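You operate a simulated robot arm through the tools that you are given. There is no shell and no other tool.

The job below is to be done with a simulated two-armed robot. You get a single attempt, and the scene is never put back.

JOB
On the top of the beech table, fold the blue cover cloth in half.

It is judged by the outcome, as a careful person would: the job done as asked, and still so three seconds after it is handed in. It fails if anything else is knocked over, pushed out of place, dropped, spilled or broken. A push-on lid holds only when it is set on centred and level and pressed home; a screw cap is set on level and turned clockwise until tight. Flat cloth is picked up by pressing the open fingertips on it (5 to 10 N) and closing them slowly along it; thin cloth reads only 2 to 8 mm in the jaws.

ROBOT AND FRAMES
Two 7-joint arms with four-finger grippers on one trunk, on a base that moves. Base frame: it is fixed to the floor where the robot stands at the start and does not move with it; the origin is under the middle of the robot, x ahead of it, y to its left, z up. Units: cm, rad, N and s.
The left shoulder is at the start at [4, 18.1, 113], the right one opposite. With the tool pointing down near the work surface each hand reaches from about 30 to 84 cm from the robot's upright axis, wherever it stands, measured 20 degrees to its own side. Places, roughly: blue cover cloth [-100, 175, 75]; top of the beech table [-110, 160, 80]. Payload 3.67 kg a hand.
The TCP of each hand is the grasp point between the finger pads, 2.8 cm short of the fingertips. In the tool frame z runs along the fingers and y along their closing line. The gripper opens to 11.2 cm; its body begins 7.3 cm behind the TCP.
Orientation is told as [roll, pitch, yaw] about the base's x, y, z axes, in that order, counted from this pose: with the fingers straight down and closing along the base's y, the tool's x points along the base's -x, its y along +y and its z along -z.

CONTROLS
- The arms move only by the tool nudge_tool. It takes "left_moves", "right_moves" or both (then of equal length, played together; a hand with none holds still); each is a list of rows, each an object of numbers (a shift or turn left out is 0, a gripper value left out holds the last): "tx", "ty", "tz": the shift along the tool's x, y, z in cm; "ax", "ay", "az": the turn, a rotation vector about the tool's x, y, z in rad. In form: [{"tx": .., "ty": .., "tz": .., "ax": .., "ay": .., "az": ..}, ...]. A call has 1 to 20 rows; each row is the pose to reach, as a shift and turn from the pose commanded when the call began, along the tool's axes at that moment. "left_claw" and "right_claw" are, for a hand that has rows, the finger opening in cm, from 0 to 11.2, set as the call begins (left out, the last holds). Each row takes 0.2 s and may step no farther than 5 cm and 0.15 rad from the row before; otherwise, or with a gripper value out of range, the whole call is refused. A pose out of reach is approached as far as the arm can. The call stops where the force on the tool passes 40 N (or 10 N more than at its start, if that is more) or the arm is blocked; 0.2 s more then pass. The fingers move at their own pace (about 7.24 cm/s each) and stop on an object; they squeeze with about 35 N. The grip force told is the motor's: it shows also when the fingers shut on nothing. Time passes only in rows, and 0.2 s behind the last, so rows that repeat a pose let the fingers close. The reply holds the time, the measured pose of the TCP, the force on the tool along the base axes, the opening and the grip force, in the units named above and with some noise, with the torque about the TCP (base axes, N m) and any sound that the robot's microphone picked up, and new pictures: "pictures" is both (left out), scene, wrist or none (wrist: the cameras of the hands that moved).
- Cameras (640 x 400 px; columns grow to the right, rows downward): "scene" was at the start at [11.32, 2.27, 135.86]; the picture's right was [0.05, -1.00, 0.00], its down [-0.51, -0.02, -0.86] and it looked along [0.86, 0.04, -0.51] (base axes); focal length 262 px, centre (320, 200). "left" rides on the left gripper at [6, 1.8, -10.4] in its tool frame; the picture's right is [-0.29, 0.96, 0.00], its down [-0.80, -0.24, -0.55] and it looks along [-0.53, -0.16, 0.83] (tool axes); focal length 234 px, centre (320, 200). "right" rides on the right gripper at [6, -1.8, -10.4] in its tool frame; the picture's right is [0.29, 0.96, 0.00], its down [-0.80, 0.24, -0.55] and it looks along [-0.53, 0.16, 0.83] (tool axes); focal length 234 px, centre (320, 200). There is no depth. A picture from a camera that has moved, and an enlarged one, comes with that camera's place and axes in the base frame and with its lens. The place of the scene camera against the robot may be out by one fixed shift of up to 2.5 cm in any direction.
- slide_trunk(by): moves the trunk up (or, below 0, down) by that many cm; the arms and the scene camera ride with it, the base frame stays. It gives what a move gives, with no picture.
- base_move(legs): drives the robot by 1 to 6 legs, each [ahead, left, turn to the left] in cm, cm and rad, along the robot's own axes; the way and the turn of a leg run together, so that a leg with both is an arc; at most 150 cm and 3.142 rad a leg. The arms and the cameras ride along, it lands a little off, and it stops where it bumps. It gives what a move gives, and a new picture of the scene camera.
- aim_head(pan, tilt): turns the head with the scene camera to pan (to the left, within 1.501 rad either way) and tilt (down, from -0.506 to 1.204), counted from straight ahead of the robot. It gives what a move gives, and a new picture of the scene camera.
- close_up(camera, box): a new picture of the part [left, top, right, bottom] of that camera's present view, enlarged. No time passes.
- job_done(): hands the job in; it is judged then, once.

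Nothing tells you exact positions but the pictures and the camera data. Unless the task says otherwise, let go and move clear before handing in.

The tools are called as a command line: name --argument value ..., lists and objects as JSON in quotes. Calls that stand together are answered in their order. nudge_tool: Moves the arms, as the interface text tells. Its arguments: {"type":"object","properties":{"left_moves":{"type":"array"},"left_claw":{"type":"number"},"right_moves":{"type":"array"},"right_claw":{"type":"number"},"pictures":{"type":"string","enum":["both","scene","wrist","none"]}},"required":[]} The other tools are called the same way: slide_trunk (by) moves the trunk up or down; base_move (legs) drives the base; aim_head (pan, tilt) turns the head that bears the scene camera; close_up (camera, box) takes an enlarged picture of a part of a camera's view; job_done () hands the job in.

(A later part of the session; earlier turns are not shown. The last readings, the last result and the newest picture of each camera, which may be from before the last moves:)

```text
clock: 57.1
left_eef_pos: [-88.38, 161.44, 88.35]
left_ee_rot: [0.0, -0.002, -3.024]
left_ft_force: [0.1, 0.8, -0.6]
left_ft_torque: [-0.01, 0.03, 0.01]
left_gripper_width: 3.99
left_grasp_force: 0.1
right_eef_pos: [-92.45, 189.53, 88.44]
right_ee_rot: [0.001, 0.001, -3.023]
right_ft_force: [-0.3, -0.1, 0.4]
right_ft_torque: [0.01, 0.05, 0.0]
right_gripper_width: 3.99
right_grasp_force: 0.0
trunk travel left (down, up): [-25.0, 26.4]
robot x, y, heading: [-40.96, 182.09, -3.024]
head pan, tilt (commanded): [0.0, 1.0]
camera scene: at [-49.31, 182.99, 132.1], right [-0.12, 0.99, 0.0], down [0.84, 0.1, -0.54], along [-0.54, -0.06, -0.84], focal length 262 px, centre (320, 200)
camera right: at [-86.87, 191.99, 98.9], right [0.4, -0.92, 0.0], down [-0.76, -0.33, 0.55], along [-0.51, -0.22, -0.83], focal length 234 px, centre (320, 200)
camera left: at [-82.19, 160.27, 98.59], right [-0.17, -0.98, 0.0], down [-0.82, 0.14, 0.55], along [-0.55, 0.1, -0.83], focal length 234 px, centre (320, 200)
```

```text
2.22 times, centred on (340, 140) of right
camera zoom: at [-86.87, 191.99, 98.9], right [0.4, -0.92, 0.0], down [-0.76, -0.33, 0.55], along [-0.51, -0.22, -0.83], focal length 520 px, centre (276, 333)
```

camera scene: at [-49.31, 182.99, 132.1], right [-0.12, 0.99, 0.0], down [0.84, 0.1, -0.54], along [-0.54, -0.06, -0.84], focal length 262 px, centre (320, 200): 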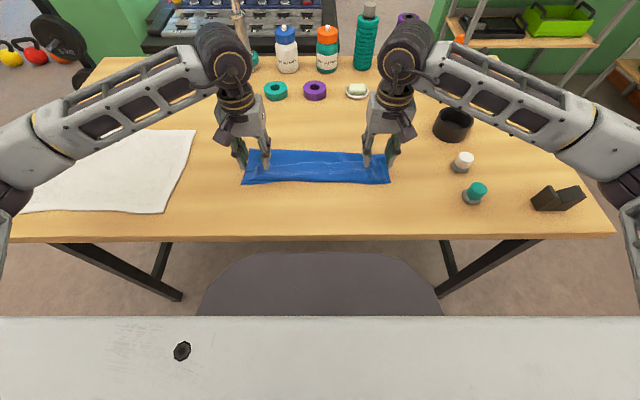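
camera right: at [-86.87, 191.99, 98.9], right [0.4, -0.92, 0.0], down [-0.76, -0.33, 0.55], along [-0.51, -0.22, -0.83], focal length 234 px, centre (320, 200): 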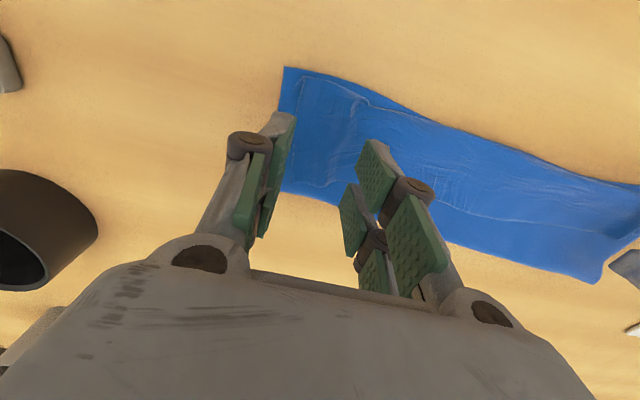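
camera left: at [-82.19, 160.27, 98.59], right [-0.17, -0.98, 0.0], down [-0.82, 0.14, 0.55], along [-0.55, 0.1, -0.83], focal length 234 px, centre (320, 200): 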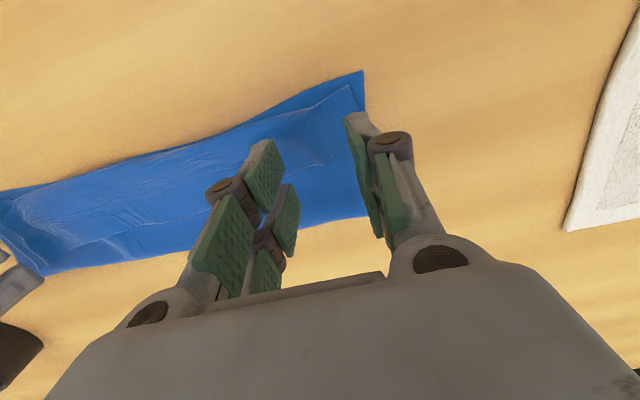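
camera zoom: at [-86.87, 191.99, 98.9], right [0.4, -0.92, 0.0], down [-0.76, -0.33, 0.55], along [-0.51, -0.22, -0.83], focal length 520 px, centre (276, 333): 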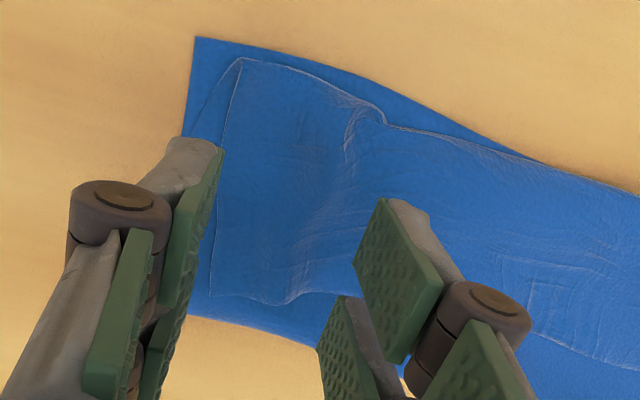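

The strip's side edges sit right under the outer fingers, so I'll shift both hands inward about 1 cm and lower to just above contact.

nudge_tool --left_moves '[{"tx": 0.5, "ty": -1.0}, {"tx": 0.5, "ty": -1.0, "tz": 1.3}, {"tx": 0.5, "ty": -1.0, "tz": 2.5}, {"tx": 0.5, "ty": -1.0, "tz": 2.8}, {"tx": 0.5, "ty": -1.0, "tz": 2.8}]' --right_moves '[{"tx": 0.0, "ty": 1.0}, {"tx": 0.0, "ty": 1.0, "tz": 1.3}, {"tx": 0.0, "ty": 1.0, "tz": 2.5}, {"tx": 0.0, "ty": 1.0, "tz": 2.8}, {"tx": 0.0, "ty": 1.0, "tz": 2.8}]' --left_claw 3.6 --right_claw 3.6 --pictures "wrist"

```text
clock: 58.4
left_eef_pos: [-87.98, 162.42, 85.48]
left_ee_rot: [0.001, 0.0, -3.023]
left_ft_force: [0.5, 1.7, 0.0]
left_ft_torque: [-0.01, -0.02, 0.01]
left_gripper_width: 3.6
left_grasp_force: 0.1
right_eef_pos: [-92.64, 188.65, 85.8]
right_ee_rot: [0.0, 0.0, -3.023]
right_ft_force: [-0.4, 0.6, 0.8]
right_ft_torque: [-0.02, -0.01, 0.01]
right_gripper_width: 3.6
right_grasp_force: 0.0
trunk travel left (down, up): [-25.0, 26.4]
robot x, y, heading: [-40.79, 182.08, -3.019]
head pan, tilt (commanded): [0.0, 1.0]
camera right: at [-86.97, 191.07, 96.2], right [0.4, -0.92, 0.0], down [-0.76, -0.33, 0.55], along [-0.51, -0.22, -0.83], focal length 234 px, centre (320, 200)
camera left: at [-81.85, 161.33, 95.7], right [-0.17, -0.98, 0.0], down [-0.82, 0.14, 0.55], along [-0.55, 0.1, -0.83], focal length 234 px, centre (320, 200)
```

right: 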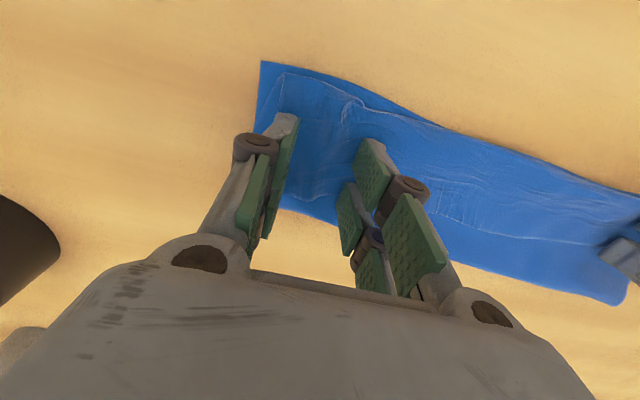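
left: 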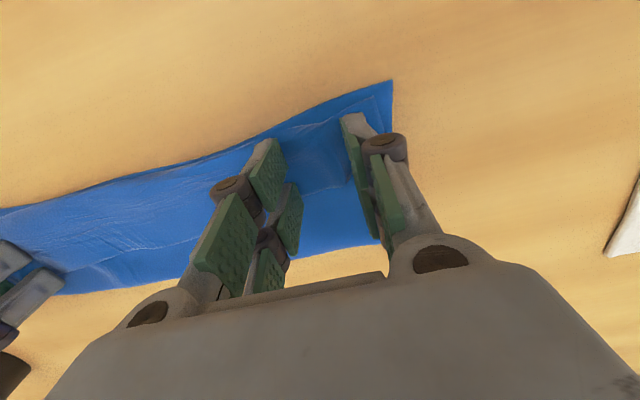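

The fingers are just above the strip. I'll press down gently to reach 5–8 N.

nudge_tool --left_moves '[{"tz": 0.2}, {"tz": 0.4}, {"tz": 0.4}]' --right_moves '[{"tz": 0.3}, {"tz": 0.6}, {"tz": 0.6}]' --pictures "none"

```text
clock: 59.1
left_eef_pos: [-88.03, 162.45, 85.0]
left_ee_rot: [0.0, 0.0, -3.023]
left_ft_force: [0.4, -0.1, 2.4]
left_ft_torque: [-0.05, -0.04, 0.0]
left_gripper_width: 3.58
left_grasp_force: 0.1
right_eef_pos: [-92.55, 188.45, 85.19]
right_ee_rot: [0.001, -0.001, -3.022]
right_ft_force: [0.0, -0.3, 0.3]
right_ft_torque: [0.0, 0.0, -0.02]
right_gripper_width: 3.59
right_grasp_force: 0.1
trunk travel left (down, up): [-25.0, 26.4]
robot x, y, heading: [-40.6, 182.38, -3.017]
head pan, tilt (commanded): [0.0, 1.0]
```

nudge_tool --left_moves '[{"tz": 0.12}, {"tz": 0.12}]' --right_moves '[{"tz": 0.25}, {"tz": 0.32}]' --pictures "none"

```text
clock: 59.8
left_eef_pos: [-88.04, 162.45, 85.05]
left_ee_rot: [-0.001, -0.002, -3.024]
left_ft_force: [0.3, -0.6, 6.6]
left_ft_torque: [-0.08, -0.08, -0.02]
left_gripper_width: 3.61
left_grasp_force: 0.1
right_eef_pos: [-92.54, 188.56, 85.0]
right_ee_rot: [0.0, -0.001, -3.023]
right_ft_force: [-2.9, 0.3, 8.8]
right_ft_torque: [0.06, -0.04, -0.02]
right_gripper_width: 3.59
right_grasp_force: 0.1
trunk travel left (down, up): [-25.0, 26.4]
robot x, y, heading: [-40.47, 182.33, -3.02]
head pan, tilt (commanded): [0.0, 1.0]
```

The presses read 6.6 N and 8.8 N. Now I'll close both hands slowly in steps on the top strip.

nudge_tool --left_moves '[{"tz": 0.02}, {"tz": 0.02}]' --right_moves '[{"tz": 0.0}, {"tz": 0.0}]' --left_claw 2.9 --right_claw 2.9 --pictures "none"

nudge_tool --left_moves '[{"tz": 0.0}, {"tz": 0.0}]' --right_moves '[{"tz": 0.0}, {"tz": 0.0}]' --left_claw 2.2 --right_claw 2.2 --pictures "wrist"

```text
clock: 60.4
left_eef_pos: [-88.05, 162.53, 84.96]
left_ee_rot: [0.0, -0.001, -3.023]
left_ft_force: [-0.9, 0.2, 7.9]
left_ft_torque: [-0.09, -0.04, -0.01]
left_gripper_width: 2.83
left_grasp_force: 0.0
right_eef_pos: [-92.55, 188.69, 85.09]
right_ee_rot: [0.0, -0.002, -3.021]
right_ft_force: [-2.2, 0.0, 13.9]
right_ft_torque: [0.08, -0.07, 0.02]
right_gripper_width: 2.87
right_grasp_force: 0.0
trunk travel left (down, up): [-25.0, 26.4]
robot x, y, heading: [-40.65, 182.12, -3.025]
head pan, tilt (commanded): [0.0, 1.0]
```

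```text
clock: 61.0
left_eef_pos: [-87.93, 162.5, 85.13]
left_ee_rot: [-0.001, -0.002, -3.023]
left_ft_force: [-1.4, -0.4, 6.7]
left_ft_torque: [-0.05, -0.03, 0.03]
left_gripper_width: 2.07
left_grasp_force: 0.0
right_eef_pos: [-92.4, 188.5, 85.02]
right_ee_rot: [0.001, -0.001, -3.021]
right_ft_force: [-0.4, -0.6, 15.2]
right_ft_torque: [0.1, -0.1, 0.02]
right_gripper_width: 2.23
right_grasp_force: 0.9
trunk travel left (down, up): [-25.0, 26.4]
robot x, y, heading: [-40.54, 181.96, -3.023]
head pan, tilt (commanded): [0.0, 1.0]
camera right: at [-86.82, 191.04, 95.42], right [0.4, -0.92, 0.0], down [-0.76, -0.33, 0.56], along [-0.51, -0.22, -0.83], focal length 234 px, centre (320, 200)
camera left: at [-81.77, 161.4, 95.27], right [-0.17, -0.98, 0.0], down [-0.82, 0.14, 0.56], along [-0.55, 0.1, -0.83], focal length 234 px, centre (320, 200)
```

right: 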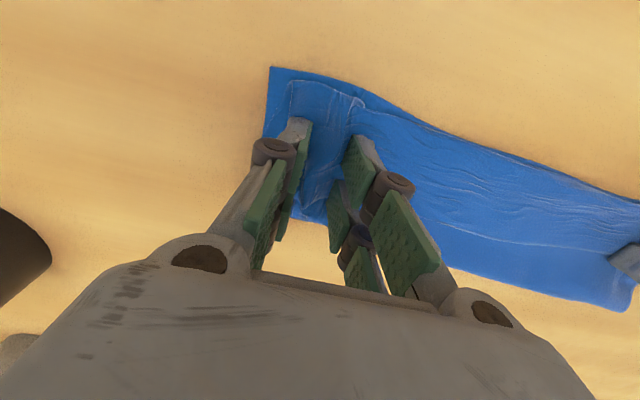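
left: 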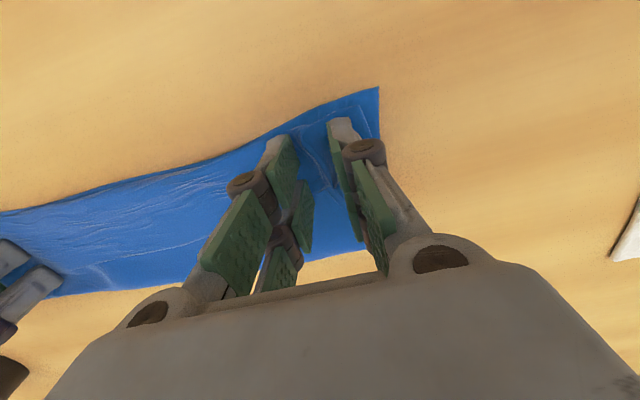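

Right pressure climbed to 15 N and the lower layers are creeping a little, so I'll ease off and look closely at what is being gathered.

nudge_tool --left_moves '[{"tz": -0.05}, {"tz": -0.05}]' --right_moves '[{"tz": -0.2}, {"tz": -0.2}]' --pictures "none"

close_up --camera "left" --box '[220, 70, 420, 250]'

close_up --camera "right" --box '[240, 50, 440, 230]'

```text
clock: 61.5
left_eef_pos: [-88.13, 162.41, 85.0]
left_ee_rot: [0.0, -0.002, -3.022]
left_ft_force: [0.7, 0.9, 3.2]
left_ft_torque: [-0.01, -0.03, 0.05]
left_gripper_width: 2.16
left_grasp_force: 0.0
right_eef_pos: [-92.41, 188.59, 85.08]
right_ee_rot: [-0.001, 0.0, -3.021]
right_ft_force: [-0.3, -2.1, 5.6]
right_ft_torque: [0.02, -0.08, -0.01]
right_gripper_width: 2.23
right_grasp_force: 0.1
trunk travel left (down, up): [-25.0, 26.4]
robot x, y, heading: [-40.55, 182.18, -3.023]
head pan, tilt (commanded): [0.0, 1.0]
```

```text
2.22 times, centred on (320, 160) of left
camera zoom: at [-81.83, 161.34, 95.3], right [-0.17, -0.98, 0.0], down [-0.82, 0.14, 0.55], along [-0.55, 0.1, -0.83], focal length 520 px, centre (320, 289)
```

zoom: 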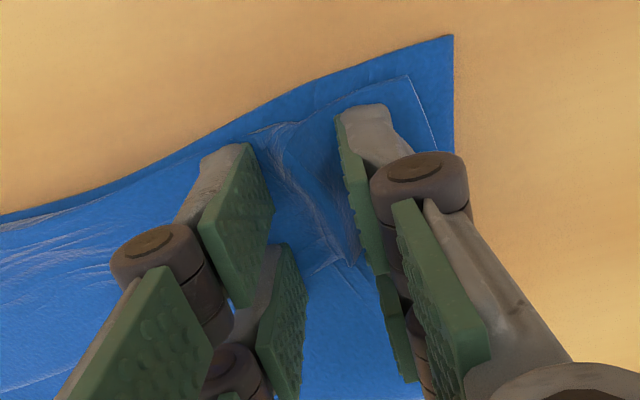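

```text
2.22 times, centred on (340, 140) of right
camera zoom: at [-86.85, 191.05, 95.46], right [0.4, -0.92, 0.0], down [-0.76, -0.33, 0.55], along [-0.51, -0.22, -0.83], focal length 520 px, centre (276, 333)
```

zoom: 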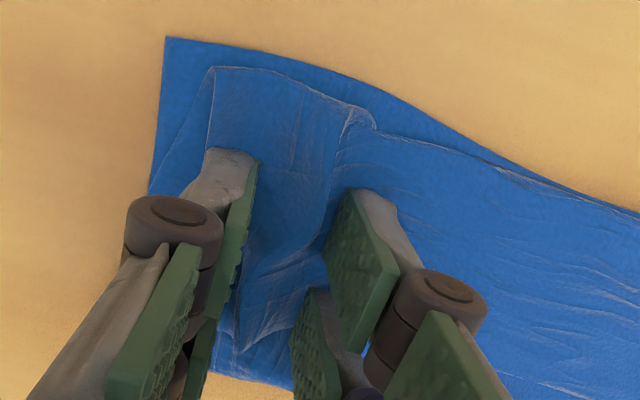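

The top strip is ridging up between the fingers on both sides while the layers beneath look flat. I'll continue closing at moderate pressure.

nudge_tool --left_moves '[{"tz": 0.06}, {"tz": 0.06}]' --right_moves '[{"tz": 0.0}, {"tz": 0.0}]' --left_claw 1.5 --right_claw 1.5 --pictures "none"

nudge_tool --left_moves '[{"tz": 0.03}, {"tz": 0.03}]' --right_moves '[{"tz": 0.03}, {"tz": 0.03}]' --left_claw 0.9 --right_claw 0.9 --pictures "none"

nudge_tool --left_moves '[{"tz": 0.03}, {"tz": 0.03}]' --right_moves '[{"tz": 0.03}, {"tz": 0.03}]' --left_claw 0.4 --right_claw 0.4 --pictures "none"

nudge_tool --left_moves '[{"tz": 0.0}, {"tz": 0.0}, {"tz": 0.0}]' --right_moves '[{"tz": 0.0}, {"tz": 0.0}, {"tz": 0.0}]' --left_claw 0.0 --right_claw 0.0 --pictures "wrist"

```text
clock: 62.1
left_eef_pos: [-88.03, 162.47, 85.0]
left_ee_rot: [0.0, -0.002, -3.023]
left_ft_force: [1.1, 0.6, 7.2]
left_ft_torque: [0.0, -0.07, 0.02]
left_gripper_width: 1.39
left_grasp_force: 0.0
right_eef_pos: [-92.59, 188.64, 85.1]
right_ee_rot: [0.0, 0.0, -3.022]
right_ft_force: [0.7, -0.1, 1.9]
right_ft_torque: [0.04, 0.0, 0.0]
right_gripper_width: 1.52
right_grasp_force: 0.1
trunk travel left (down, up): [-25.0, 26.4]
robot x, y, heading: [-40.8, 182.12, -3.025]
head pan, tilt (commanded): [0.0, 1.0]
```

```text
clock: 62.8
left_eef_pos: [-88.13, 162.51, 85.06]
left_ee_rot: [-0.001, 0.0, -3.023]
left_ft_force: [0.7, 1.3, 5.1]
left_ft_torque: [0.02, -0.03, 0.05]
left_gripper_width: 0.84
left_grasp_force: 0.1
right_eef_pos: [-92.39, 188.53, 85.13]
right_ee_rot: [0.001, 0.0, -3.023]
right_ft_force: [-0.2, -1.7, 1.7]
right_ft_torque: [-0.03, 0.0, 0.01]
right_gripper_width: 1.15
right_grasp_force: 2.9
trunk travel left (down, up): [-25.0, 26.4]
robot x, y, heading: [-40.54, 182.46, -3.029]
head pan, tilt (commanded): [0.0, 1.0]
```

```text
clock: 63.4
left_eef_pos: [-88.17, 162.43, 84.97]
left_ee_rot: [0.001, -0.002, -3.023]
left_ft_force: [-1.6, 4.9, 4.0]
left_ft_torque: [0.03, -0.02, 0.05]
left_gripper_width: 0.5
left_grasp_force: 5.2
right_eef_pos: [-92.47, 188.62, 85.14]
right_ee_rot: [0.0, -0.001, -3.024]
right_ft_force: [-0.5, -4.5, 2.8]
right_ft_torque: [-0.08, 0.0, -0.04]
right_gripper_width: 0.74
right_grasp_force: 2.7
trunk travel left (down, up): [-25.0, 26.4]
robot x, y, heading: [-40.76, 181.89, -3.024]
head pan, tilt (commanded): [0.0, 1.0]
```

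```text
clock: 64.2
left_eef_pos: [-88.12, 162.48, 84.98]
left_ee_rot: [-0.001, 0.0, -3.025]
left_ft_force: [-2.5, 11.6, 3.1]
left_ft_torque: [0.33, 0.07, 0.1]
left_gripper_width: 0.22
left_grasp_force: 34.8
right_eef_pos: [-92.46, 188.56, 85.18]
right_ee_rot: [0.0, 0.002, -3.023]
right_ft_force: [2.4, -12.2, 4.1]
right_ft_torque: [-0.39, -0.12, 0.04]
right_gripper_width: 0.4
right_grasp_force: 34.7
trunk travel left (down, up): [-25.0, 26.4]
robot x, y, heading: [-40.76, 182.5, -3.024]
head pan, tilt (commanded): [0.0, 1.0]
camera right: at [-86.85, 191.0, 95.51], right [0.4, -0.92, 0.0], down [-0.76, -0.33, 0.55], along [-0.51, -0.22, -0.83], focal length 234 px, centre (320, 200)
camera left: at [-81.89, 161.35, 95.16], right [-0.17, -0.98, 0.0], down [-0.82, 0.14, 0.56], along [-0.55, 0.1, -0.83], focal length 234 px, centre (320, 200)
```

right: 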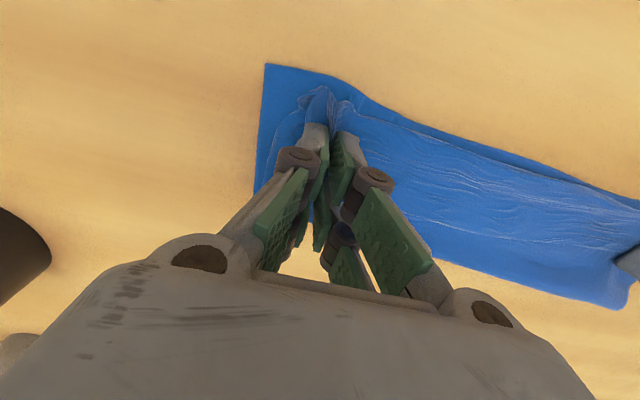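
left: 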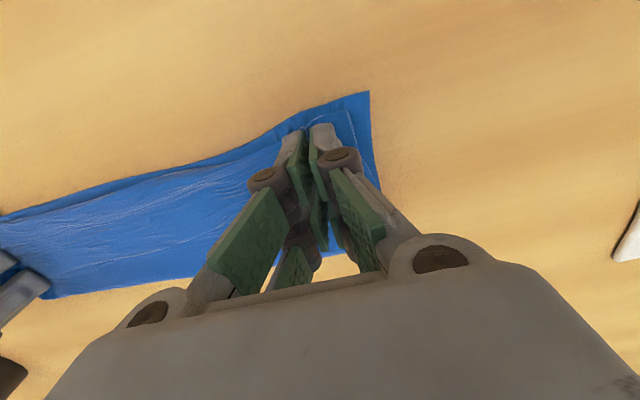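

Both are gripping (2.2 mm left, 4 mm right) with about 12 N of sideways tension. I'll ease that inward and lift a few centimetres to see which layers come up.

nudge_tool --left_moves '[{"ty": -0.25}, {"ty": -0.4, "tz": -0.6}, {"ty": -0.4, "tz": -1.4}, {"ty": -0.4, "tz": -2.2}, {"ty": -0.4, "tz": -3.0}, {"ty": -0.4, "tz": -4.0}, {"ty": -0.4, "tz": -4.0}]' --right_moves '[{"ty": 0.25}, {"ty": 0.4, "tz": -0.6}, {"ty": 0.4, "tz": -1.4}, {"ty": 0.4, "tz": -2.2}, {"ty": 0.4, "tz": -3.0}, {"ty": 0.4, "tz": -4.0}, {"ty": 0.4, "tz": -4.0}]' --pictures "both"

close_up --camera "scene" --box '[220, 100, 420, 225]'

```text
clock: 65.8
left_eef_pos: [-88.15, 163.0, 88.83]
left_ee_rot: [0.001, -0.002, -3.023]
left_ft_force: [-0.2, 1.7, -2.0]
left_ft_torque: [0.07, 0.02, 0.03]
left_gripper_width: 0.24
left_grasp_force: 34.1
right_eef_pos: [-92.55, 188.24, 89.13]
right_ee_rot: [0.001, 0.001, -3.024]
right_ft_force: [0.3, -3.0, 0.9]
right_ft_torque: [0.0, -0.01, 0.01]
right_gripper_width: 0.28
right_grasp_force: 33.4
trunk travel left (down, up): [-25.0, 26.4]
robot x, y, heading: [-40.73, 182.18, -3.029]
head pan, tilt (commanded): [0.0, 1.0]
camera scene: at [-49.37, 182.97, 132.09], right [-0.12, 0.99, 0.0], down [0.84, 0.1, -0.54], along [-0.54, -0.06, -0.84], focal length 262 px, centre (320, 200)
camera right: at [-86.9, 190.61, 99.51], right [0.4, -0.92, 0.0], down [-0.76, -0.33, 0.55], along [-0.51, -0.22, -0.83], focal length 234 px, centre (320, 200)
camera left: at [-81.95, 161.79, 99.13], right [-0.17, -0.98, 0.0], down [-0.82, 0.14, 0.55], along [-0.55, 0.1, -0.83], focal length 234 px, centre (320, 200)
```

scene: 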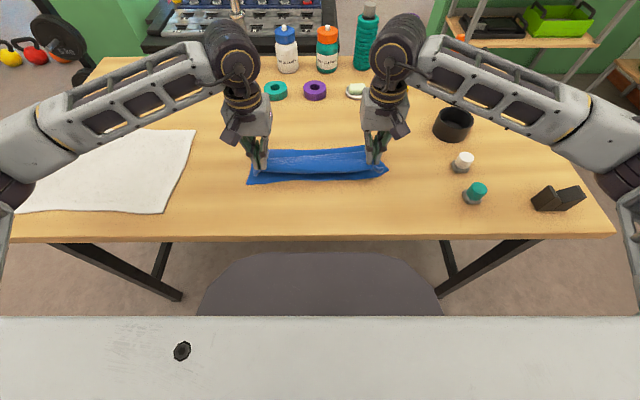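
right: 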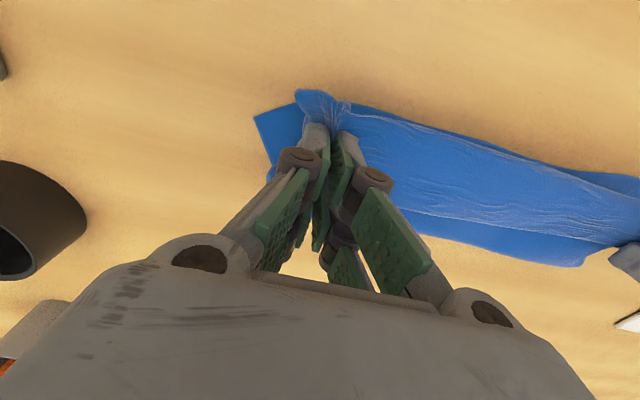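
left: 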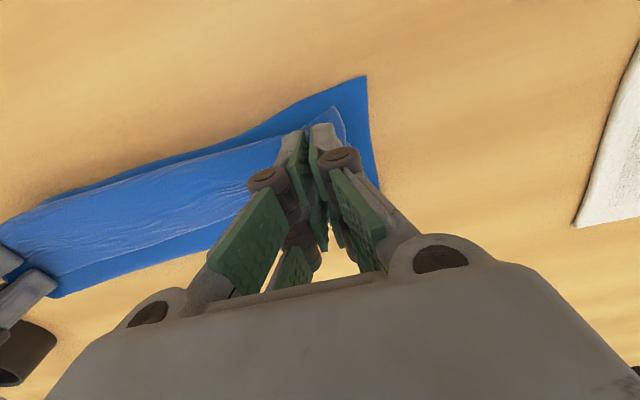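

```text
3.20 times, centred on (320, 162) of scene
camera zoom: at [-49.37, 182.97, 132.09], right [-0.12, 0.99, 0.0], down [0.84, 0.1, -0.54], along [-0.54, -0.06, -0.84], focal length 839 px, centre (320, 320)
```

zoom: 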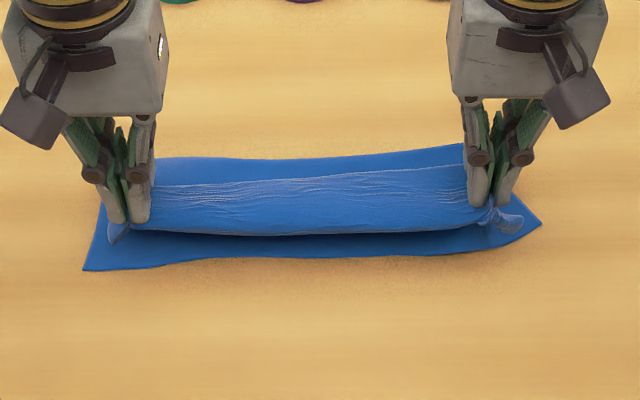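

Just the turned-back strip came up, with the lower layers staying put. I'll carry it up and forward to unroll the whole cloth flat again.

nudge_tool --left_moves '[{"tz": -2}, {"tz": -4}, {"tx": -1, "tz": -6}, {"tx": -2, "tz": -8}, {"tx": -4, "tz": -9}, {"tx": -6, "tz": -9}, {"tx": -8, "tz": -8.7}, {"tx": -10, "tz": -8}, {"tx": -12, "tz": -6.6}, {"tx": -14, "tz": -5}, {"tx": -15.7, "tz": -3.5}, {"tx": -17, "tz": -2}, {"tx": -17.7, "tz": -0.5}, {"tx": -18, "tz": 1}, {"tx": -18, "tz": 1}]' --right_moves '[{"tz": -2}, {"tz": -4}, {"tx": -1, "tz": -6}, {"tx": -2, "tz": -8}, {"tx": -4, "tz": -9}, {"tx": -6, "tz": -9}, {"tx": -8, "tz": -8.7}, {"tx": -10, "tz": -8}, {"tx": -12, "tz": -6.6}, {"tx": -14, "tz": -5}, {"tx": -15.7, "tz": -3.5}, {"tx": -17, "tz": -2}, {"tx": -17.7, "tz": -0.5}, {"tx": -18, "tz": 1}, {"tx": -18, "tz": 1}]' --pictures "both"

close_up --camera "scene" --box '[220, 80, 420, 205]'

```text
clock: 69.0
left_eef_pos: [-106.04, 160.74, 88.04]
left_ee_rot: [-0.001, 0.001, -3.023]
left_ft_force: [-0.1, 1.1, -0.3]
left_ft_torque: [0.03, -0.01, 0.01]
left_gripper_width: 0.31
left_grasp_force: 33.3
right_eef_pos: [-110.39, 186.07, 88.09]
right_ee_rot: [0.0, -0.001, -3.023]
right_ft_force: [0.5, -2.2, 0.3]
right_ft_torque: [-0.05, -0.04, 0.01]
right_gripper_width: 0.34
right_grasp_force: 33.3
trunk travel left (down, up): [-25.0, 26.4]
robot x, y, heading: [-40.69, 182.26, -3.025]
head pan, tilt (commanded): [0.0, 1.0]
camera scene: at [-49.33, 182.98, 132.09], right [-0.12, 0.99, 0.0], down [0.84, 0.1, -0.54], along [-0.54, -0.06, -0.84], focal length 262 px, centre (320, 200)
camera right: at [-104.78, 188.48, 98.48], right [0.4, -0.92, 0.0], down [-0.76, -0.33, 0.55], along [-0.51, -0.22, -0.83], focal length 234 px, centre (320, 200)
camera left: at [-99.83, 159.64, 98.25], right [-0.17, -0.98, 0.0], down [-0.82, 0.14, 0.55], along [-0.55, 0.1, -0.83], focal length 234 px, centre (320, 200)
```

scene: 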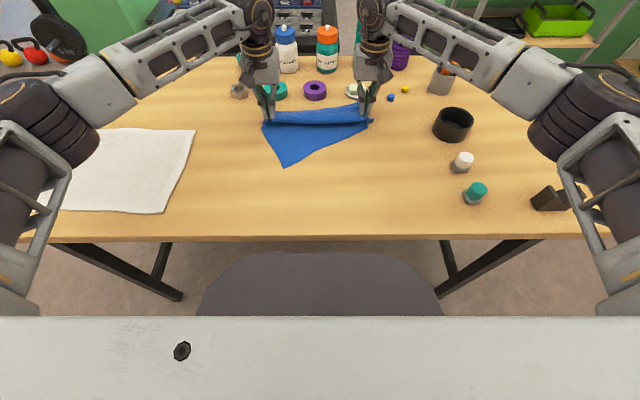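
right: 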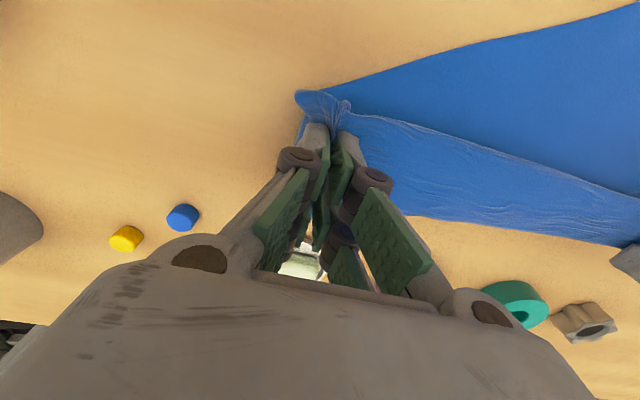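
left: 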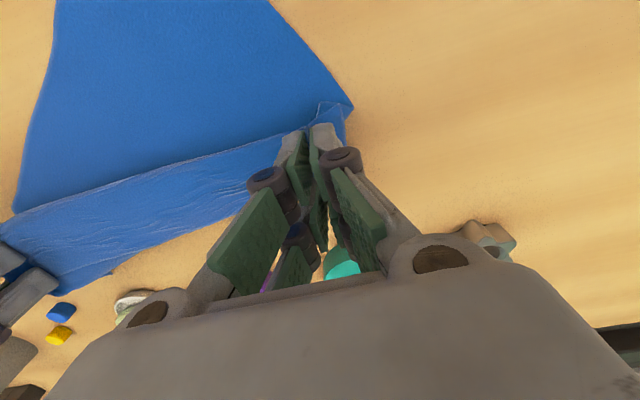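

```text
3.20 times, centred on (320, 142) of scene
camera zoom: at [-49.33, 182.98, 132.09], right [-0.12, 0.99, 0.0], down [0.84, 0.1, -0.54], along [-0.54, -0.06, -0.84], focal length 839 px, centre (320, 384)
```

zoom: 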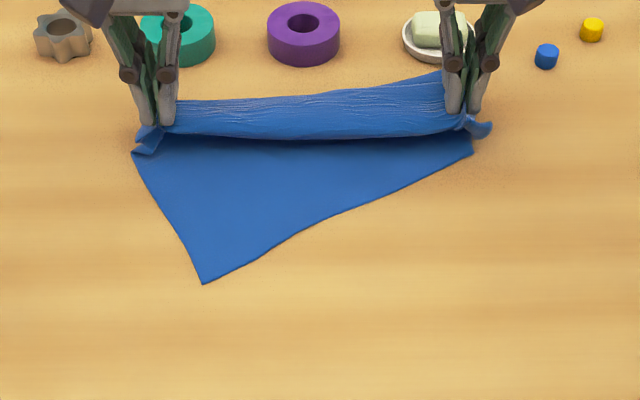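

The right grip must have caught a lower layer too: the near-right part came along, leaving a triangle of cloth. Let me look at the right grip closely before letting anything go.

close_up --camera "right" --box '[260, 60, 440, 240]'

close_up --camera "scene" --box '[340, 85, 400, 145]'

close_up --camera "left" --box '[0, 0, 400, 300]'

```text
2.22 times, centred on (350, 150) of right
camera zoom: at [-104.78, 188.48, 98.48], right [0.4, -0.92, 0.0], down [-0.76, -0.33, 0.55], along [-0.51, -0.22, -0.83], focal length 520 px, centre (253, 311)
```

zoom: 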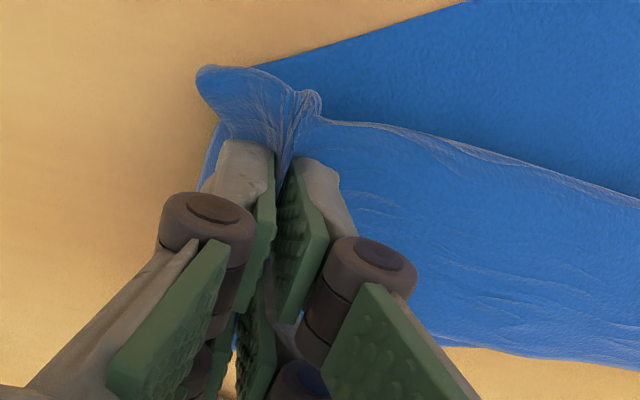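

```text
6.67 times, centred on (370, 115) of scene
camera zoom: at [-49.33, 182.98, 132.09], right [-0.12, 0.99, 0.0], down [0.84, 0.1, -0.54], along [-0.54, -0.06, -0.84], focal length 1748 px, centre (-13, 767)
```

zoom: 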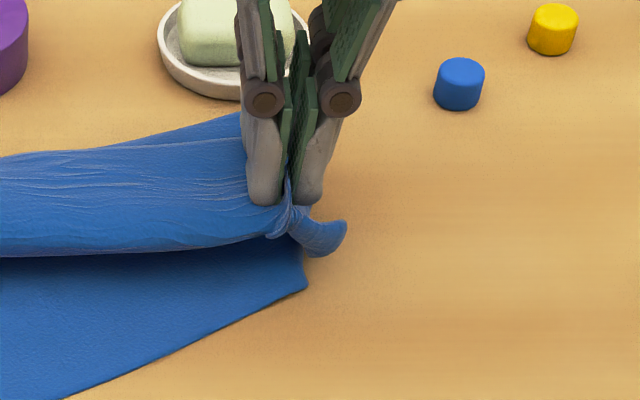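

```text
1.33 times, centred on (200, 150) of left
camera zoom: at [-99.83, 159.64, 98.25], right [-0.17, -0.98, 0.0], down [-0.82, 0.14, 0.55], along [-0.55, 0.1, -0.83], focal length 312 px, centre (480, 267)
```

zoom: 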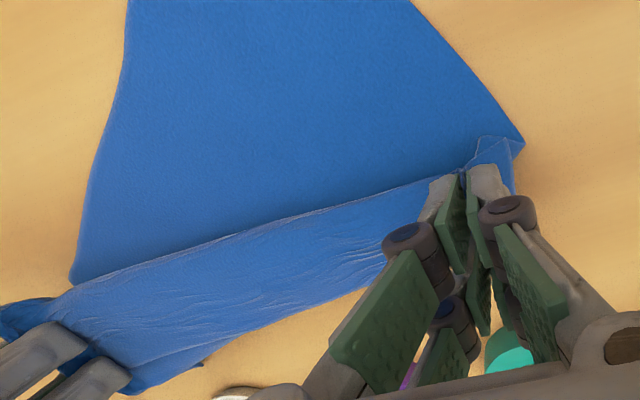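

The right hand is holding the strip together with part of the bottom layer near its near-right corner. I'll set everything down here, keep the left grip, and release only the right hand to see how the layers lie.

nudge_tool --left_moves '[{"tz": 1.0}, {"tz": 2.0}, {"tz": 2.8}, {"tz": 2.8}]' --right_moves '[{"tz": 1.0}, {"tz": 2.0}, {"tz": 2.7}, {"tz": 2.7}]' --pictures "none"

nudge_tool --right_moves '[{"tz": 0}, {"tz": 0}, {"tz": 0}, {"tz": -0.8}, {"tz": -2.5}, {"tz": -6}, {"ty": -3, "tz": -10}, {"ty": -7, "tz": -12}, {"ty": -11, "tz": -12}, {"ty": -11, "tz": -12}]' --right_claw 3.5 --pictures "both"

close_up --camera "scene" --box '[230, 80, 430, 205]'

```text
clock: 70.0
left_eef_pos: [-106.04, 160.71, 85.21]
left_ee_rot: [0.002, -0.003, -3.022]
left_ft_force: [-0.5, 2.6, 2.3]
left_ft_torque: [0.01, 0.02, 0.03]
left_gripper_width: 0.28
left_grasp_force: 37.4
right_eef_pos: [-110.38, 186.08, 85.47]
right_ee_rot: [-0.002, 0.0, -3.023]
right_ft_force: [1.3, -2.8, 5.2]
right_ft_torque: [-0.08, 0.05, 0.01]
right_gripper_width: 0.33
right_grasp_force: 35.4
trunk travel left (down, up): [-25.0, 26.4]
robot x, y, heading: [-40.87, 182.21, -3.021]
head pan, tilt (commanded): [0.0, 1.0]
```

```text
clock: 72.2
left_eef_pos: [-106.1, 160.61, 85.02]
left_ee_rot: [-0.002, 0.0, -3.024]
left_ft_force: [0.9, 0.6, 2.0]
left_ft_torque: [-0.01, -0.01, 0.0]
left_gripper_width: 0.25
left_grasp_force: 36.7
right_eef_pos: [-111.7, 196.87, 97.28]
right_ee_rot: [-0.002, -0.001, -3.022]
right_ft_force: [-0.9, 0.4, -0.2]
right_ft_torque: [0.03, 0.04, 0.0]
right_gripper_width: 3.49
right_grasp_force: 0.0
trunk travel left (down, up): [-25.0, 26.4]
robot x, y, heading: [-40.83, 182.15, -3.019]
head pan, tilt (commanded): [0.0, 1.0]
camera scene: at [-49.35, 182.88, 132.09], right [-0.12, 0.99, 0.0], down [0.84, 0.1, -0.54], along [-0.54, -0.06, -0.84], focal length 262 px, centre (320, 200)
camera right: at [-106.02, 199.36, 107.64], right [0.4, -0.92, 0.0], down [-0.76, -0.33, 0.55], along [-0.51, -0.22, -0.83], focal length 234 px, centre (320, 200)
```

scene: 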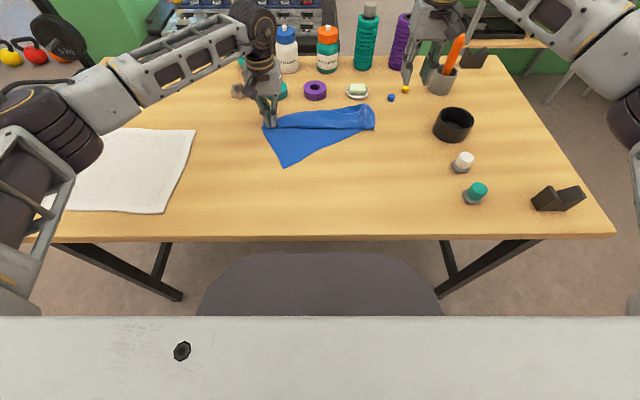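
right: 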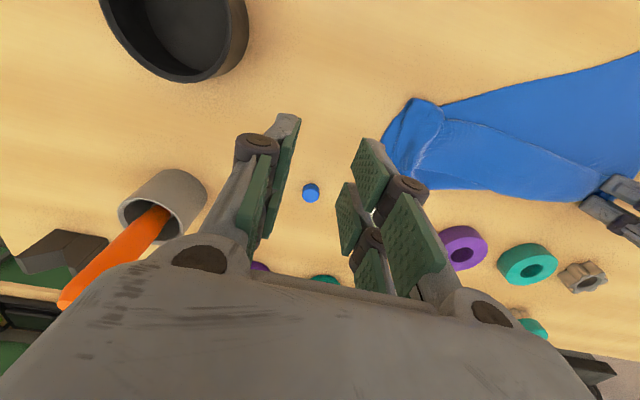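

```text
3.20 times, centred on (330, 142) of scene
camera zoom: at [-49.35, 182.88, 132.09], right [-0.12, 0.99, 0.0], down [0.84, 0.1, -0.54], along [-0.54, -0.06, -0.84], focal length 839 px, centre (288, 384)
```

zoom: 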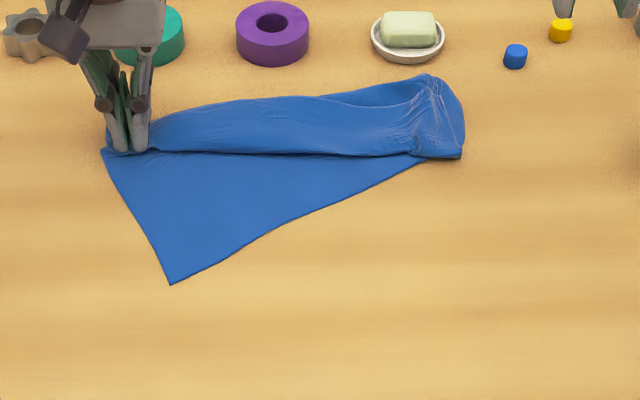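

The right side is released and the cloth lies mostly simple: a rolled strip along the far side with a triangle toward me. I'll take a closer look at the right end from both cameras.

close_up --camera "right" --box '[370, 40, 640, 220]'

close_up --camera "scene" --box '[320, 95, 390, 140]'

```text
2.22 times, centred on (505, 130) of right
camera zoom: at [-106.02, 199.36, 107.64], right [0.4, -0.92, 0.0], down [-0.76, -0.33, 0.55], along [-0.51, -0.22, -0.83], focal length 520 px, centre (-91, 356)
```

zoom: 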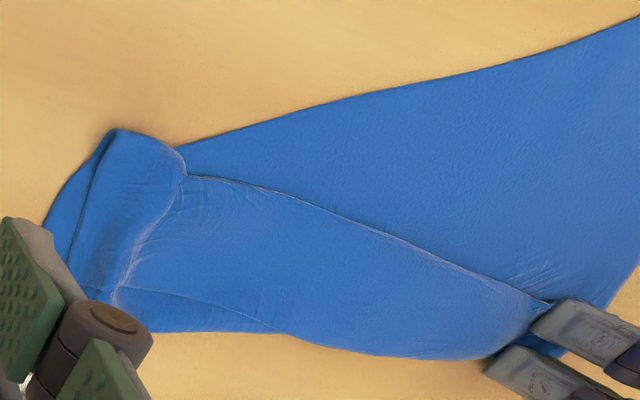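

```text
8.89 times, centred on (355, 118) of scene
camera zoom: at [-49.35, 182.88, 132.09], right [-0.12, 0.99, 0.0], down [0.84, 0.1, -0.54], along [-0.54, -0.06, -0.84], focal length 2330 px, centre (9, 933)
```

zoom: 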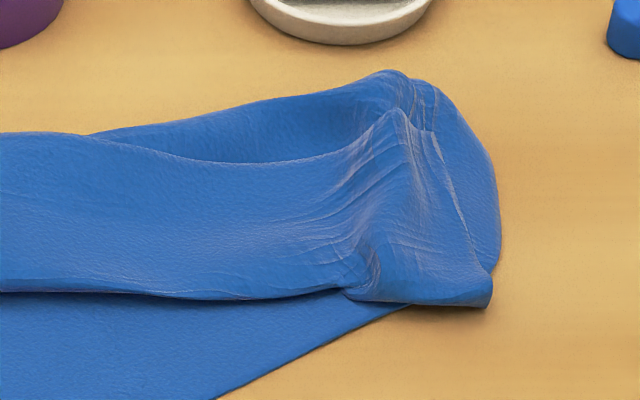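

I'll untangle it by holding the whole left side edge: the left hand keeps the far-left corner, and the right hand will take the free near-left corner at about 50.6 cm ahead, 9 cm left. First I move the left hand up and outward a bit to unroll that end and make room.

nudge_tool --left_moves '[{"tz": -1.5}, {"tz": -3}, {"tx": -1, "ty": 1.7, "tz": -4}, {"tx": -2, "ty": 3.4, "tz": -4}, {"tx": -3, "ty": 5, "tz": -4}, {"tx": -3, "ty": 5, "tz": -4}]' --pictures "both"

close_up --camera "scene" --box '[220, 80, 420, 205]'

```text
clock: 73.5
left_eef_pos: [-108.47, 155.41, 89.07]
left_ee_rot: [0.001, -0.002, -3.024]
left_ft_force: [-0.9, 0.3, -1.5]
left_ft_torque: [0.02, 0.0, 0.02]
left_gripper_width: 0.36
left_grasp_force: 39.7
right_eef_pos: [-111.63, 197.02, 97.1]
right_ee_rot: [0.0, -0.001, -3.024]
right_ft_force: [0.4, 0.2, 0.8]
right_ft_torque: [-0.03, 0.0, 0.01]
right_gripper_width: 3.49
right_grasp_force: 0.0
trunk travel left (down, up): [-25.0, 26.4]
robot x, y, heading: [-40.79, 181.89, -3.022]
head pan, tilt (commanded): [0.0, 1.0]
camera scene: at [-49.36, 183.0, 132.09], right [-0.12, 0.99, 0.0], down [0.84, 0.1, -0.54], along [-0.54, -0.06, -0.84], focal length 262 px, centre (320, 200)
camera left: at [-102.21, 154.23, 99.27], right [-0.17, -0.98, 0.0], down [-0.82, 0.14, 0.55], along [-0.55, 0.1, -0.83], focal length 234 px, centre (320, 200)
```

scene: 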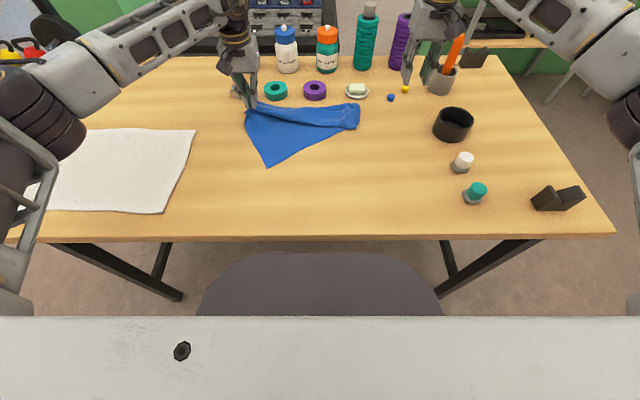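
left: 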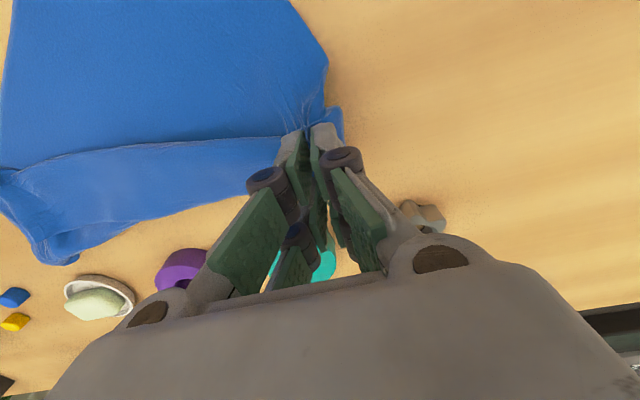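

```text
3.20 times, centred on (320, 142) of scene
camera zoom: at [-49.36, 183.0, 132.09], right [-0.12, 0.99, 0.0], down [0.84, 0.1, -0.54], along [-0.54, -0.06, -0.84], focal length 839 px, centre (320, 384)
```

zoom: 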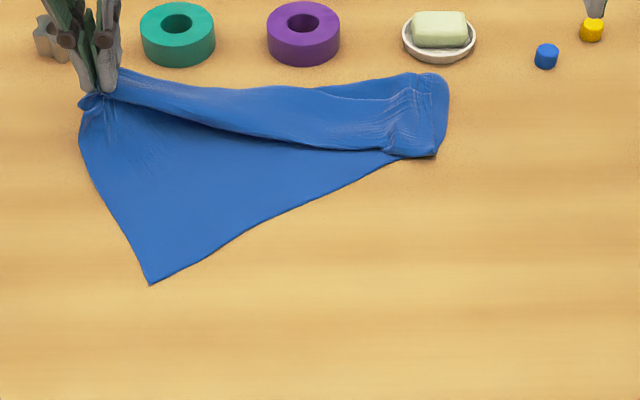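

The left end opened up as hoped. I'll move the left hand a bit further out and up for clearance between the two grippers, then measure the near-left corner again.

nudge_tool --left_moves '[{"tx": -1, "ty": 0.7, "tz": -1.5}, {"tx": -2, "ty": 1.4, "tz": -3}, {"tx": -3, "ty": 2, "tz": -4}, {"tx": -3, "ty": 2, "tz": -4}]' --right_moves '[{"tx": 3, "ty": 2}, {"tx": 6, "ty": 5}, {"tx": 9, "ty": 9}, {"tx": 11, "ty": 13}]' --right_claw 4 --pictures "both"

close_up --camera "scene" --box '[220, 80, 420, 205]'

```text
clock: 74.5
left_eef_pos: [-111.0, 152.85, 93.12]
left_ee_rot: [-0.001, 0.0, -3.024]
left_ft_force: [0.3, 0.0, -0.5]
left_ft_torque: [0.04, -0.02, 0.0]
left_gripper_width: 0.27
left_grasp_force: 34.1
right_eef_pos: [-99.18, 185.34, 97.41]
right_ee_rot: [-0.001, -0.001, -3.025]
right_ft_force: [-0.9, 0.1, 0.5]
right_ft_torque: [0.08, 0.0, -0.01]
right_gripper_width: 4.0
right_grasp_force: 0.2
trunk travel left (down, up): [-25.0, 26.4]
robot x, y, heading: [-41.13, 182.23, -3.017]
head pan, tilt (commanded): [0.0, 1.0]
camera scene: at [-49.34, 182.84, 132.09], right [-0.12, 0.99, 0.0], down [0.84, 0.1, -0.54], along [-0.54, -0.06, -0.84], focal length 262 px, centre (320, 200)
camera right: at [-93.62, 187.68, 107.81], right [0.4, -0.92, 0.0], down [-0.76, -0.33, 0.55], along [-0.51, -0.22, -0.83], focal length 234 px, centre (320, 200)
camera left: at [-104.77, 151.76, 103.35], right [-0.17, -0.98, 0.0], down [-0.82, 0.14, 0.55], along [-0.55, 0.1, -0.83], focal length 234 px, centre (320, 200)
```

scene: 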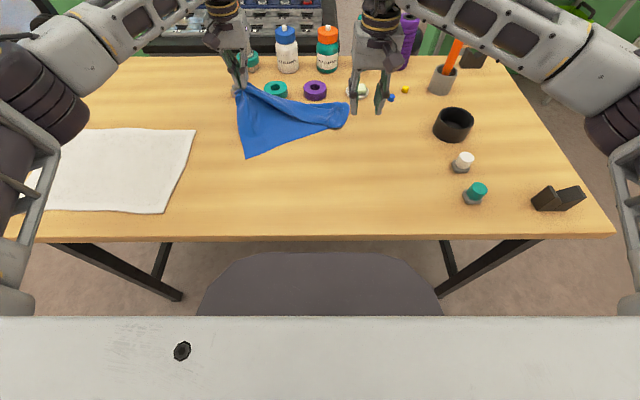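
right: 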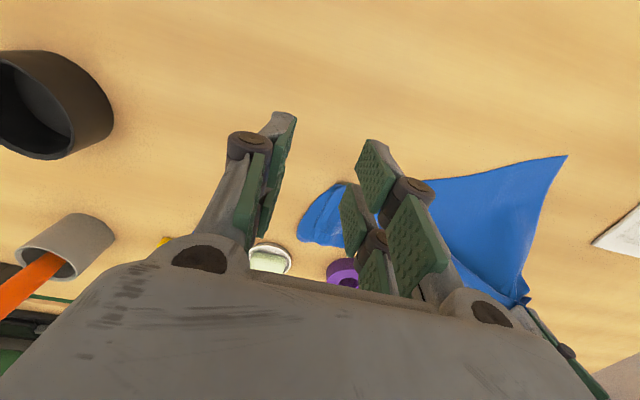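
left: 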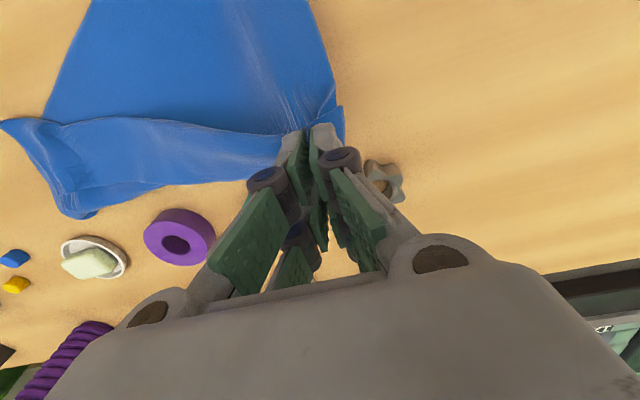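

```text
3.20 times, centred on (320, 142) of scene
camera zoom: at [-49.34, 182.84, 132.09], right [-0.12, 0.99, 0.0], down [0.84, 0.1, -0.54], along [-0.54, -0.06, -0.84], focal length 839 px, centre (320, 384)
```

zoom: 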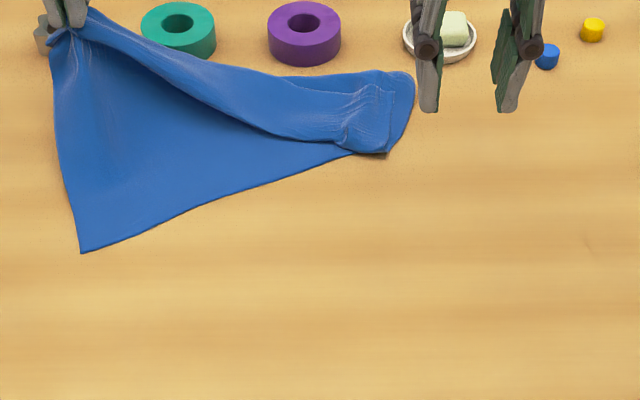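

The free corner is now at about 53.8 cm ahead and 19 cm left, but the two grippers would be close together there. I'll shift the left hand another 8 cm outward for room.

nudge_tool --left_moves '[{"ty": 2, "tz": -0.5}, {"ty": 4, "tz": -1}, {"ty": 6, "tz": -1}, {"ty": 8, "tz": -1}, {"ty": 8, "tz": -1}]' --right_moves '[{"tx": 1, "ty": 2.5}, {"tx": 2, "ty": 5}, {"tx": 3, "ty": 7.5}, {"tx": 4, "ty": 10}, {"tx": 4, "ty": 10}]' --pictures "both"

close_up --camera "scene" --box '[180, 80, 380, 205]'

```text
clock: 75.8
left_eef_pos: [-110.19, 145.04, 94.29]
left_ee_rot: [0.0, 0.0, -3.024]
left_ft_force: [0.6, -0.6, 0.8]
left_ft_torque: [-0.03, -0.05, 0.01]
left_gripper_width: 0.2
left_grasp_force: 33.1
right_eef_pos: [-94.22, 175.9, 97.28]
right_ee_rot: [0.001, 0.001, -3.024]
right_ft_force: [-0.9, 0.5, 0.1]
right_ft_torque: [-0.03, -0.05, 0.02]
right_gripper_width: 4.03
right_grasp_force: 0.1
trunk travel left (down, up): [-25.0, 26.4]
robot x, y, heading: [-40.53, 182.23, -3.026]
head pan, tilt (commanded): [0.0, 1.0]
camera scene: at [-49.39, 183.1, 132.09], right [-0.12, 0.99, 0.0], down [0.84, 0.1, -0.54], along [-0.54, -0.06, -0.84], focal length 262 px, centre (320, 200)
camera right: at [-88.57, 178.32, 107.68], right [0.4, -0.92, 0.0], down [-0.76, -0.33, 0.55], along [-0.51, -0.22, -0.83], focal length 234 px, centre (320, 200)
camera left: at [-103.95, 143.98, 104.45], right [-0.17, -0.98, 0.0], down [-0.82, 0.15, 0.55], along [-0.55, 0.1, -0.83], focal length 234 px, centre (320, 200)
```

scene: 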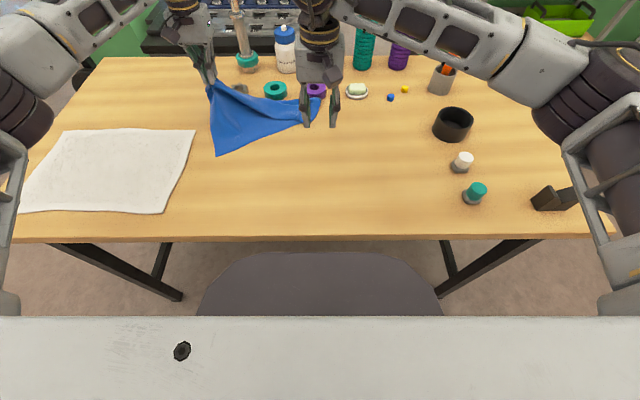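
right: 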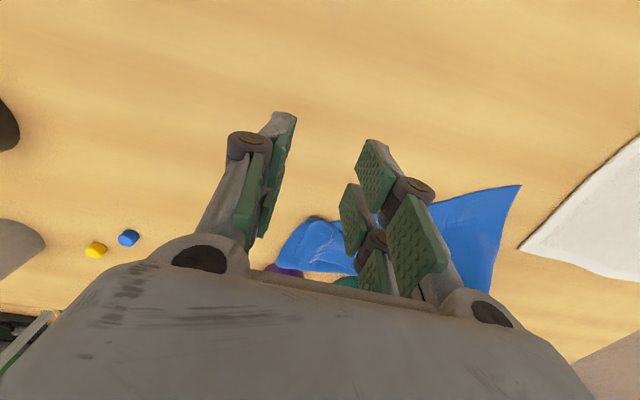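
left: 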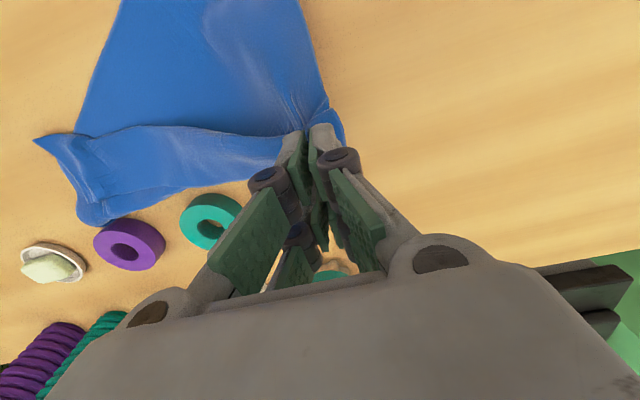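

```text
3.20 times, centred on (280, 142) of scene
camera zoom: at [-49.39, 183.1, 132.09], right [-0.12, 0.99, 0.0], down [0.84, 0.1, -0.54], along [-0.54, -0.06, -0.84], focal length 839 px, centre (448, 384)
```

zoom: 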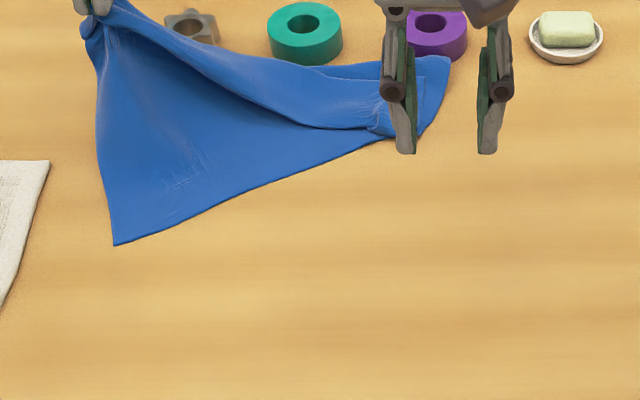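

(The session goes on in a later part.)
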